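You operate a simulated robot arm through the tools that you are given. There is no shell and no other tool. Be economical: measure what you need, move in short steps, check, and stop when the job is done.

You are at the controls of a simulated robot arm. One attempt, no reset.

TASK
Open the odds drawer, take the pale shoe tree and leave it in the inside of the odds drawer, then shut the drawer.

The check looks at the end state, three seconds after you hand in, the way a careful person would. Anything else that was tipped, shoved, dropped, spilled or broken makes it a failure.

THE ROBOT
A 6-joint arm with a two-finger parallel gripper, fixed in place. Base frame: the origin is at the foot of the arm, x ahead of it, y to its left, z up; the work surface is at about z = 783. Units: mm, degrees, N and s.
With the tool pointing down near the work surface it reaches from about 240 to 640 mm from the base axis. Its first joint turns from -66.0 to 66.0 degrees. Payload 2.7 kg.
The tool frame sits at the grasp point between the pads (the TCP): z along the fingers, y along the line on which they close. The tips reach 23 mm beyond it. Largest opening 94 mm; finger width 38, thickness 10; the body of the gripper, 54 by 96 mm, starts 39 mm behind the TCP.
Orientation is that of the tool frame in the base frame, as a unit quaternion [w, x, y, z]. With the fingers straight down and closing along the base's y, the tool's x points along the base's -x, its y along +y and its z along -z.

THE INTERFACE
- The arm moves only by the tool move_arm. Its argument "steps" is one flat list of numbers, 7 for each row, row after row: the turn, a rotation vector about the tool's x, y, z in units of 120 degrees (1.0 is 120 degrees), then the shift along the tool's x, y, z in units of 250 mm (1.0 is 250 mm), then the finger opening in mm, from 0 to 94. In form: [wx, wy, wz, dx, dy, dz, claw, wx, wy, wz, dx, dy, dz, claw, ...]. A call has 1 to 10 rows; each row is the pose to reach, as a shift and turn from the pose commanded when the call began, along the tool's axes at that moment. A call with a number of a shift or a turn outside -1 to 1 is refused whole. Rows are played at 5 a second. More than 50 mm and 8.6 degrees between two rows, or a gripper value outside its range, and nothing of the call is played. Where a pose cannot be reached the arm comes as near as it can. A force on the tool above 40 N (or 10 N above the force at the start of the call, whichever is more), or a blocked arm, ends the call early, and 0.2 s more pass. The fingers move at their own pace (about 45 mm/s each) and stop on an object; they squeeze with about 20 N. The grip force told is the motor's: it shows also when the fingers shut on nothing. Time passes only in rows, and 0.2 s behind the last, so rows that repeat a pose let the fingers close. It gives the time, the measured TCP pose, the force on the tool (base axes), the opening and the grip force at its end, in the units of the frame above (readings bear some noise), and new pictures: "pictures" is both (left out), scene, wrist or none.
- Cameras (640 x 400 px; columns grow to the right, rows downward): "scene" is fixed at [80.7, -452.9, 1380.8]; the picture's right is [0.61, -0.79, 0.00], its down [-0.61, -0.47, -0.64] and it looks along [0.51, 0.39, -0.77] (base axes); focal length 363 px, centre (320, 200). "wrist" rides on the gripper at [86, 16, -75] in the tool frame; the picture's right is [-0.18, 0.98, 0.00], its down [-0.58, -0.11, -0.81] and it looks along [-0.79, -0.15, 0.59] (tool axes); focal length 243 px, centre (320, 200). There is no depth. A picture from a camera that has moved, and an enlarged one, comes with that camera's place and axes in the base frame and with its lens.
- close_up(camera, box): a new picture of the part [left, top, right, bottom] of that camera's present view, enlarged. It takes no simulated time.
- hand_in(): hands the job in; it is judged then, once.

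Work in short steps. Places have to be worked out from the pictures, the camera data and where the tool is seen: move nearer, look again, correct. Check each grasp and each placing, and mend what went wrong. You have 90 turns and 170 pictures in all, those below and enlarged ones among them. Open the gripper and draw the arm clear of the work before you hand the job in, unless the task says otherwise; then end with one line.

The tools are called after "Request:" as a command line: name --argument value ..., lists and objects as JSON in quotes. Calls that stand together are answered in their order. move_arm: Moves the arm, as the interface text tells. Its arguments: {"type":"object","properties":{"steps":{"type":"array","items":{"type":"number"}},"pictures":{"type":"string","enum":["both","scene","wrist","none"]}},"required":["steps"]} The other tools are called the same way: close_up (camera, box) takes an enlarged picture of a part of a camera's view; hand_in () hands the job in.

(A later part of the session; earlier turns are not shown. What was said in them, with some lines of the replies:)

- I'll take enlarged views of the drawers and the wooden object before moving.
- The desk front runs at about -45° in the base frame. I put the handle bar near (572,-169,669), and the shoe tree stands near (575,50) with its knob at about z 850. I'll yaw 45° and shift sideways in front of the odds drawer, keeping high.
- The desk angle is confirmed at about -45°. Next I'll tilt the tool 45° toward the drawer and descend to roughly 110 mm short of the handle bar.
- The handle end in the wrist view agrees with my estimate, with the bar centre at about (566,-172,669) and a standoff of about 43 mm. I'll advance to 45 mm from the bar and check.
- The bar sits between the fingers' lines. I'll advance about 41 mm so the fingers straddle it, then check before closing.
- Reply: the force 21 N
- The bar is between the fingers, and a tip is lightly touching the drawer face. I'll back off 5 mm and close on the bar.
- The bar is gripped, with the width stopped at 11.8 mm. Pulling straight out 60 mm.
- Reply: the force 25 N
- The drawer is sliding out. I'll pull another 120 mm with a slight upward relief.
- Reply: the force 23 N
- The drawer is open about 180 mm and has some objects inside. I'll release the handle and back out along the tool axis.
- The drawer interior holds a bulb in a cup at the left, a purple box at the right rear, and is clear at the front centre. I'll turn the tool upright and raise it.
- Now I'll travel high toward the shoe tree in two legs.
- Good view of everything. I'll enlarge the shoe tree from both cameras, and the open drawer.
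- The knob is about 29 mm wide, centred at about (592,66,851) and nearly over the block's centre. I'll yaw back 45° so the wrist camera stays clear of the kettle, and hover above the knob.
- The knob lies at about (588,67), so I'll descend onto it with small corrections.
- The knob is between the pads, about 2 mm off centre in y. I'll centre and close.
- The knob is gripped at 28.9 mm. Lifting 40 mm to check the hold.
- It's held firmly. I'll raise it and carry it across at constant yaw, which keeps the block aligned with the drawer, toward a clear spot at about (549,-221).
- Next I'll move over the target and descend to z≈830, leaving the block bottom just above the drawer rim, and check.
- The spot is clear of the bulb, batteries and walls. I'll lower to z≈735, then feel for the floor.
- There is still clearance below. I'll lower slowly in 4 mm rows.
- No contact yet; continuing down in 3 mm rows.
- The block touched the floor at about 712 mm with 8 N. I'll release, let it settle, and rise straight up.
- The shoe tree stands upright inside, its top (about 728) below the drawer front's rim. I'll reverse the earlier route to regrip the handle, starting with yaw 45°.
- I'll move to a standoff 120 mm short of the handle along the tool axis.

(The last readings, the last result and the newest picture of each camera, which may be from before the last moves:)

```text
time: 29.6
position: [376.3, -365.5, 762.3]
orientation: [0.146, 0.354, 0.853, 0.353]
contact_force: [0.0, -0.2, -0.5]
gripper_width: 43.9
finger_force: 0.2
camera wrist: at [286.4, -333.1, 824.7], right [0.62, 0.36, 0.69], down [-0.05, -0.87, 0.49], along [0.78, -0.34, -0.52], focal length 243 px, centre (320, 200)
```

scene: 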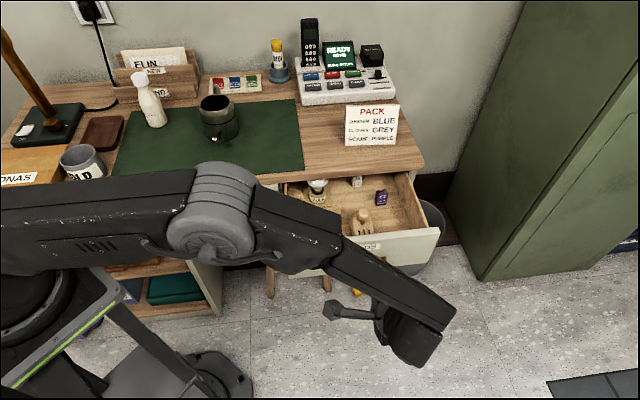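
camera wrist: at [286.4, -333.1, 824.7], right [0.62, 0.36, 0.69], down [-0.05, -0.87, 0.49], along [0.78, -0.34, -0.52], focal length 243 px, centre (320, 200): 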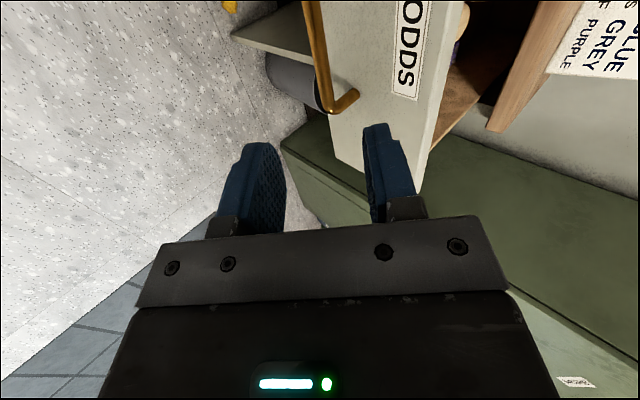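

Aligned with the bar. I'll advance 118 mm along the tool axis and close on the bar.

Request:
move_arm --steps '[0, 0, 0, 0, 0, 0.14, 42, 0, 0, 0, 0, 0, 0.28, 40, 0, 0, 0, 0, 0, 0.4, 40, 0, 0, 0, 0, 0, 0.472, 40, 0, 0, 0, 0, 0, 0.472, 0, 0, 0, 0, 0, 0, 0.472, 0, 0, 0, 0, 0, 0, 0.472, 0]' --pictures "wrist"

```text
time: 31.2
position: [435.8, -305.4, 678.4]
orientation: [0.148, 0.351, 0.855, 0.353]
contact_force: [-0.5, 2.3, 0.9]
gripper_width: 12.1
finger_force: 44.9
camera wrist: at [345.6, -272.7, 741.4], right [0.62, 0.37, 0.7], down [-0.04, -0.87, 0.5], along [0.78, -0.34, -0.52], focal length 243 px, centre (320, 200)
```

wrist: 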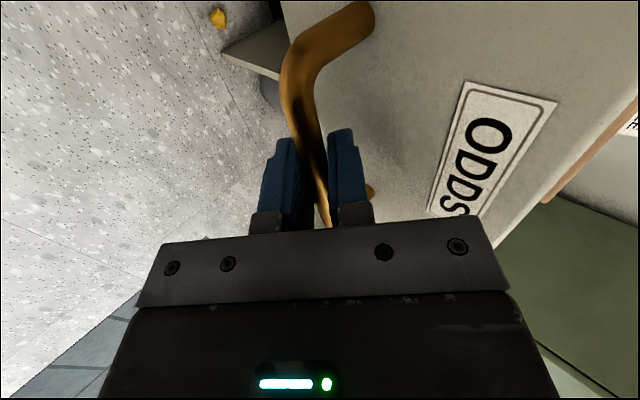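

Regripped. I'll push in slowly with gentle acceleration, 96 mm first.

Request:
move_arm --steps '[0, 0, 0, 0, 0.011, 0.011, 0, 0, 0, 0, 0, 0.034, 0.034, 0, 0, 0, 0, 0, 0.068, 0.068, 0, 0, 0, 0, 0, 0.102, 0.102, 0, 0, 0, 0, 0, 0.136, 0.136, 0, 0, 0, 0, 0, 0.17, 0.17, 0, 0, 0, 0, 0, 0.204, 0.204, 0, 0, 0, 0, 0, 0.238, 0.238, 0, 0, 0, 0, 0, 0.26, 0.26, 0, 0, 0, 0, 0, 0.272, 0.272, 0]'

Request:
close_up --camera "scene" --box '[270, 140, 450, 280]'

```text
time: 33.4
position: [504.2, -238.4, 678.1]
orientation: [0.146, 0.352, 0.854, 0.354]
contact_force: [-10.6, 9.0, 7.7]
gripper_width: 11.9
finger_force: 44.5
camera wrist: at [413.5, -205.1, 741.5], right [0.62, 0.36, 0.7], down [-0.04, -0.87, 0.49], along [0.78, -0.34, -0.52], focal length 243 px, centre (320, 200)
```

scene: 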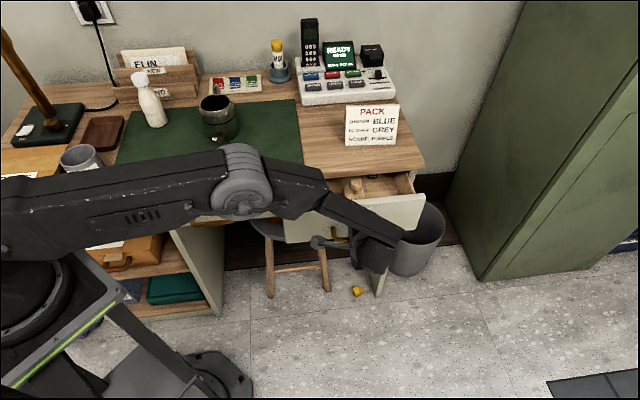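
wrist: 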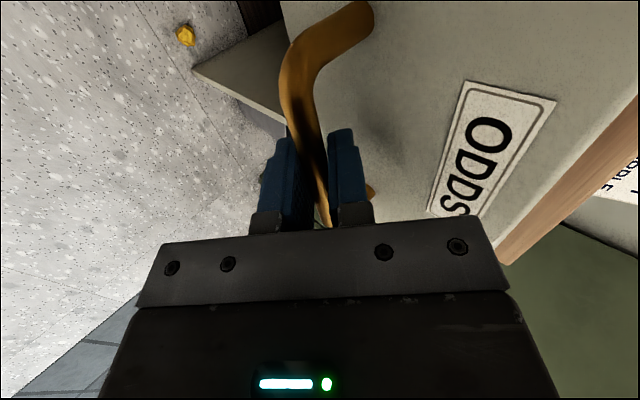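

```text
2.86 times, centred on (360, 210) of scene
camera zoom: at [80.3, -452.7, 1380.9], right [0.61, -0.79, 0.0], down [-0.61, -0.47, -0.64], along [0.51, 0.39, -0.77], focal length 1037 px, centre (206, 171)
```

zoom: 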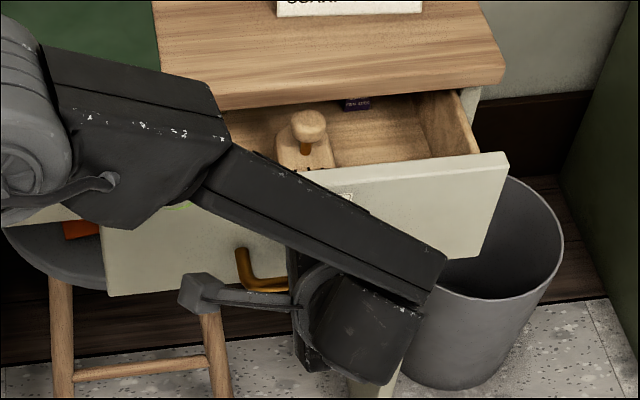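

The shoe tree is still upright. Pushing 50 mm more, past where the knob goes under the desk edge.

Request:
move_arm --steps '[0, 0, 0, 0, 0.011, 0.011, 0, 0, 0, 0, 0, 0.028, 0.028, 0, 0, 0, 0, 0, 0.051, 0.051, 0, 0, 0, 0, 0, 0.073, 0.073, 0, 0, 0, 0, 0, 0.096, 0.096, 0, 0, 0, 0, 0, 0.119, 0.119, 0, 0, 0, 0, 0, 0.136, 0.136, 0, 0, 0, 0, 0, 0.141, 0.141, 0]'

Request:
close_up --camera "scene" --box '[270, 140, 450, 280]'

```text
time: 35.2
position: [539.3, -202.4, 678.5]
orientation: [0.146, 0.352, 0.854, 0.354]
contact_force: [-10.8, 9.3, 4.3]
gripper_width: 11.8
finger_force: 44.9
camera wrist: at [448.8, -169.9, 741.6], right [0.62, 0.36, 0.69], down [-0.04, -0.87, 0.49], along [0.78, -0.34, -0.52], focal length 243 px, centre (320, 200)
```

scene: 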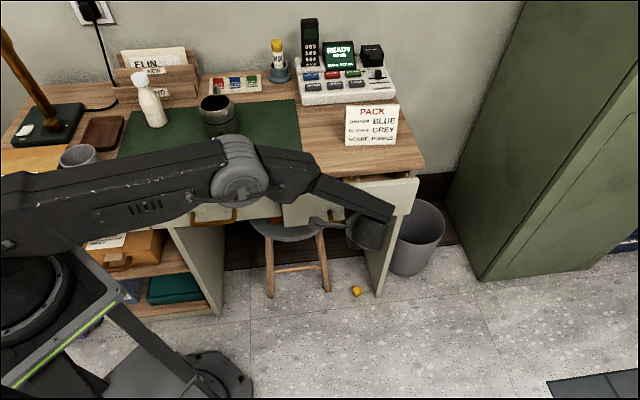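
wrist: 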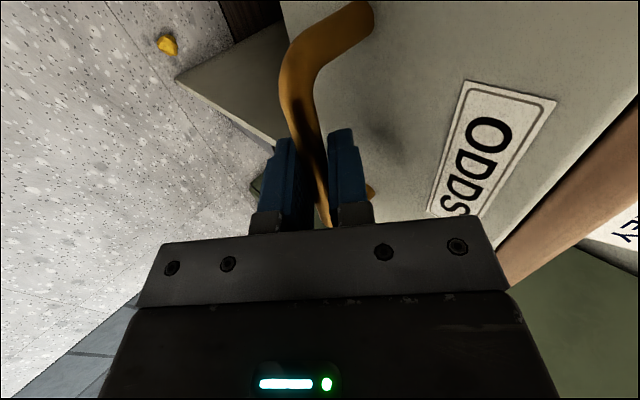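

```text
2.86 times, centred on (360, 210) of scene
camera zoom: at [80.4, -452.7, 1380.9], right [0.61, -0.79, 0.0], down [-0.61, -0.47, -0.64], along [0.51, 0.39, -0.77], focal length 1037 px, centre (206, 171)
```

zoom: 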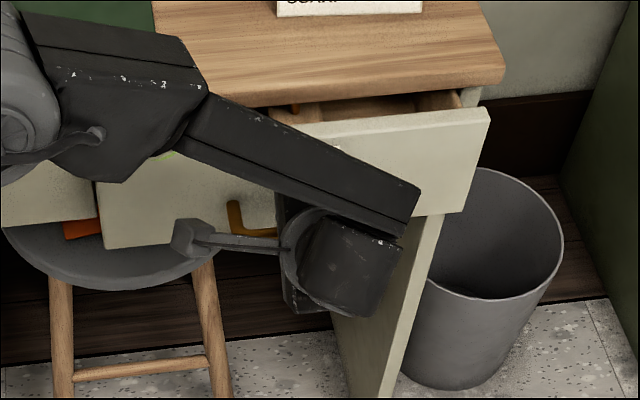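

There's no jam, and the knob has passed under the edge. Pushing the last ~37 mm gently.

Request:
move_arm --steps '[0, 0, 0, 0, 0.011, 0.011, 0, 0, 0, 0, 0, 0.028, 0.028, 0, 0, 0, 0, 0, 0.051, 0.051, 0, 0, 0, 0, 0, 0.074, 0.074, 0, 0, 0, 0, 0, 0.09, 0.09, 0, 0, 0, 0, 0, 0.1, 0.1, 0, 0, 0, 0, 0, 0.106, 0.106, 0, 0, 0, 0, 0, 0.11, 0.11, 0]'

Request:
close_up --camera "scene" --box '[270, 140, 450, 280]'

```text
time: 37.0
position: [564.9, -177.7, 678.8]
orientation: [0.146, 0.353, 0.854, 0.354]
contact_force: [-28.5, 3.3, 14.0]
gripper_width: 12.2
finger_force: 44.9
camera wrist: at [475.0, -143.7, 741.6], right [0.62, 0.36, 0.69], down [-0.04, -0.87, 0.49], along [0.78, -0.34, -0.52], focal length 243 px, centre (320, 200)
```

scene: 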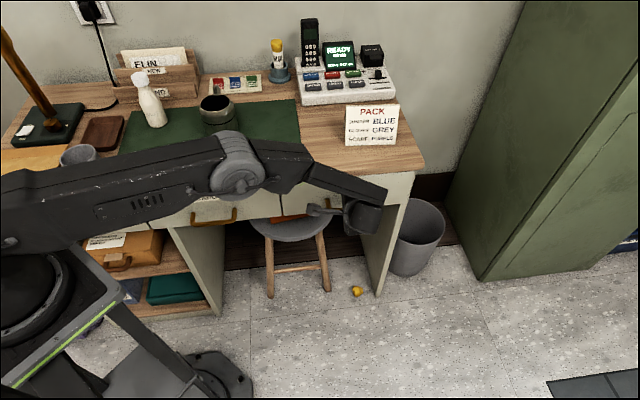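
wrist: 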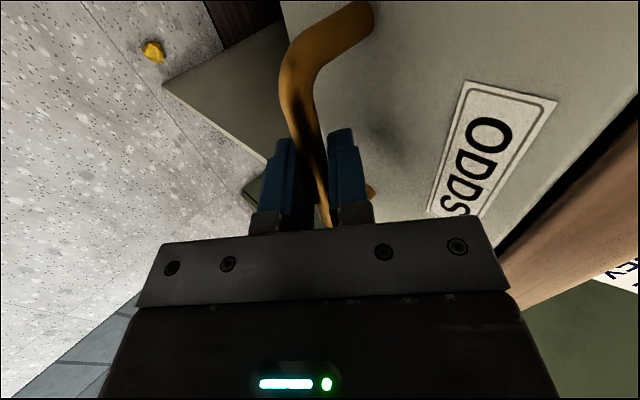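

```text
2.86 times, centred on (360, 210) of scene
camera zoom: at [79.9, -452.8, 1380.9], right [0.61, -0.79, 0.0], down [-0.61, -0.47, -0.64], along [0.51, 0.39, -0.77], focal length 1037 px, centre (206, 171)
```

zoom: 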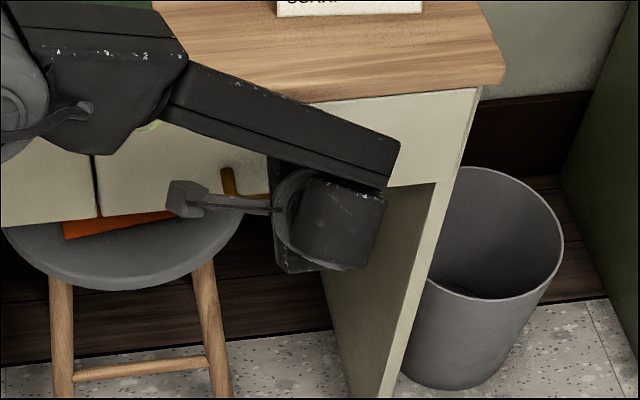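

The drawer has reached its stop at the original closed pose. I'll release in place and back out along the tool axis, then up.

Request:
move_arm --steps '[0, 0, 0, 0, 0, 0, 34, 0, 0, 0, 0, 0, 0, 34, 0, 0, 0, 0, 0, 0, 34, 0, 0, 0, 0, 0, -0.1, 34, 0, 0, 0, 0, 0, -0.22, 34, 0, 0, 0, 0, 0, -0.4, 34, 0, 0, 0, 0, 0.08, -0.56, 40, 0, 0, 0, 0, 0.2, -0.7, 40, 0, 0, 0, 0, 0.34, -0.82, 40]'

```text
time: 39.0
position: [506.3, -236.3, 883.1]
orientation: [0.146, 0.354, 0.853, 0.354]
contact_force: [0.1, 0.5, -0.2]
gripper_width: 39.7
finger_force: 0.1
camera wrist: at [416.5, -202.5, 946.2], right [0.62, 0.36, 0.69], down [-0.05, -0.87, 0.49], along [0.78, -0.34, -0.52], focal length 243 px, centre (320, 200)
```

scene: 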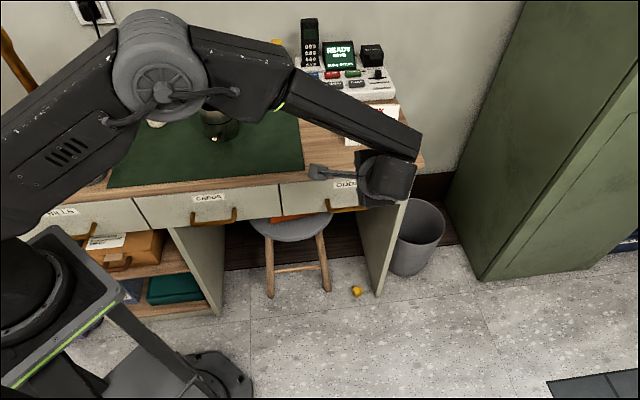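
wrist: 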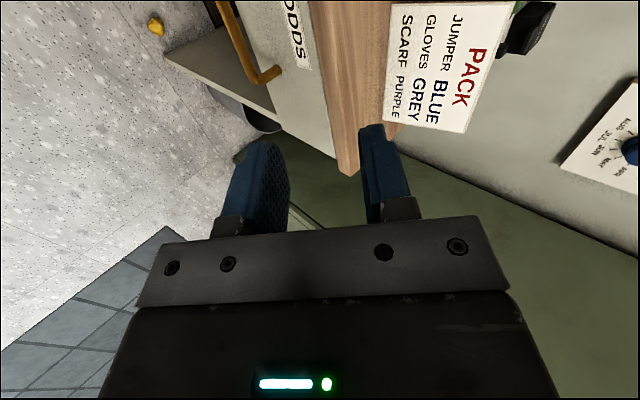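

The drawer is closed. I'll draw the arm clear, upright and up, and check the front.

Request:
move_arm --steps '[0.0625, 0, 0, 0.043, 0.015, -0.095, 60, 0.125, 0, 0, 0.087, 0.03, -0.19, 60, 0.1875, 0, 0, 0.13, 0.045, -0.285, 60, 0.25, 0, 0, 0.173, 0.061, -0.381, 60, 0.3125, 0, 0, 0.217, 0.076, -0.476, 60, 0.375, 0, 0, 0.26, 0.091, -0.571, 60]' --pictures "scene"

Request:
close_up --camera "scene" --box '[250, 130, 440, 250]'

```text
time: 40.4
position: [400.8, -250.5, 1001.1]
orientation: [-0.001, 0.383, 0.924, -0.001]
contact_force: [0.2, 0.2, -0.5]
gripper_width: 60.3
finger_force: 0.0
```

scene: 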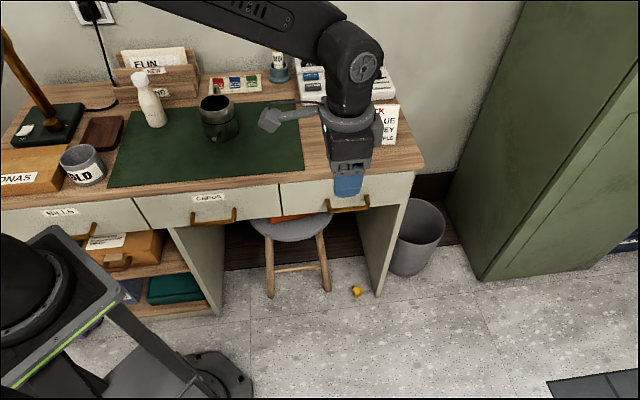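

```text
3.33 times, centred on (345, 190) of scene
camera zoom: at [80.7, -452.9, 1380.8], right [0.61, -0.79, 0.0], down [-0.61, -0.47, -0.64], along [0.51, 0.39, -0.77], focal length 1210 px, centre (237, 233)
```

zoom: 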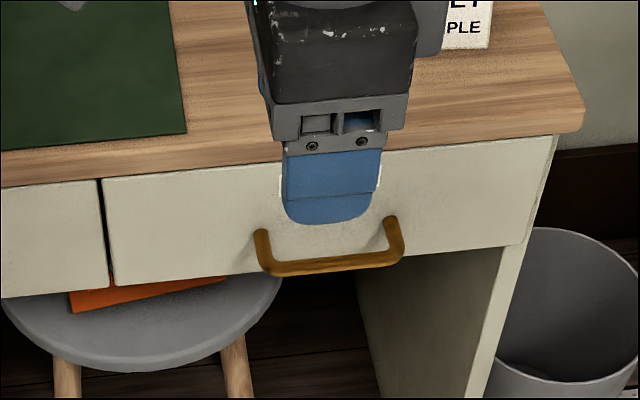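

The drawer front and handle match the starting picture exactly, so the drawer is fully shut. Everything else is undisturbed and the arm is clear and open, so I'm handing in.

Request:
hand_in

```text
The job is handed in.
```

I opened the odds drawer, set the pale shoe tree upright inside it and shut the drawer fully; as far as the pictures show, nothing else was disturbed.
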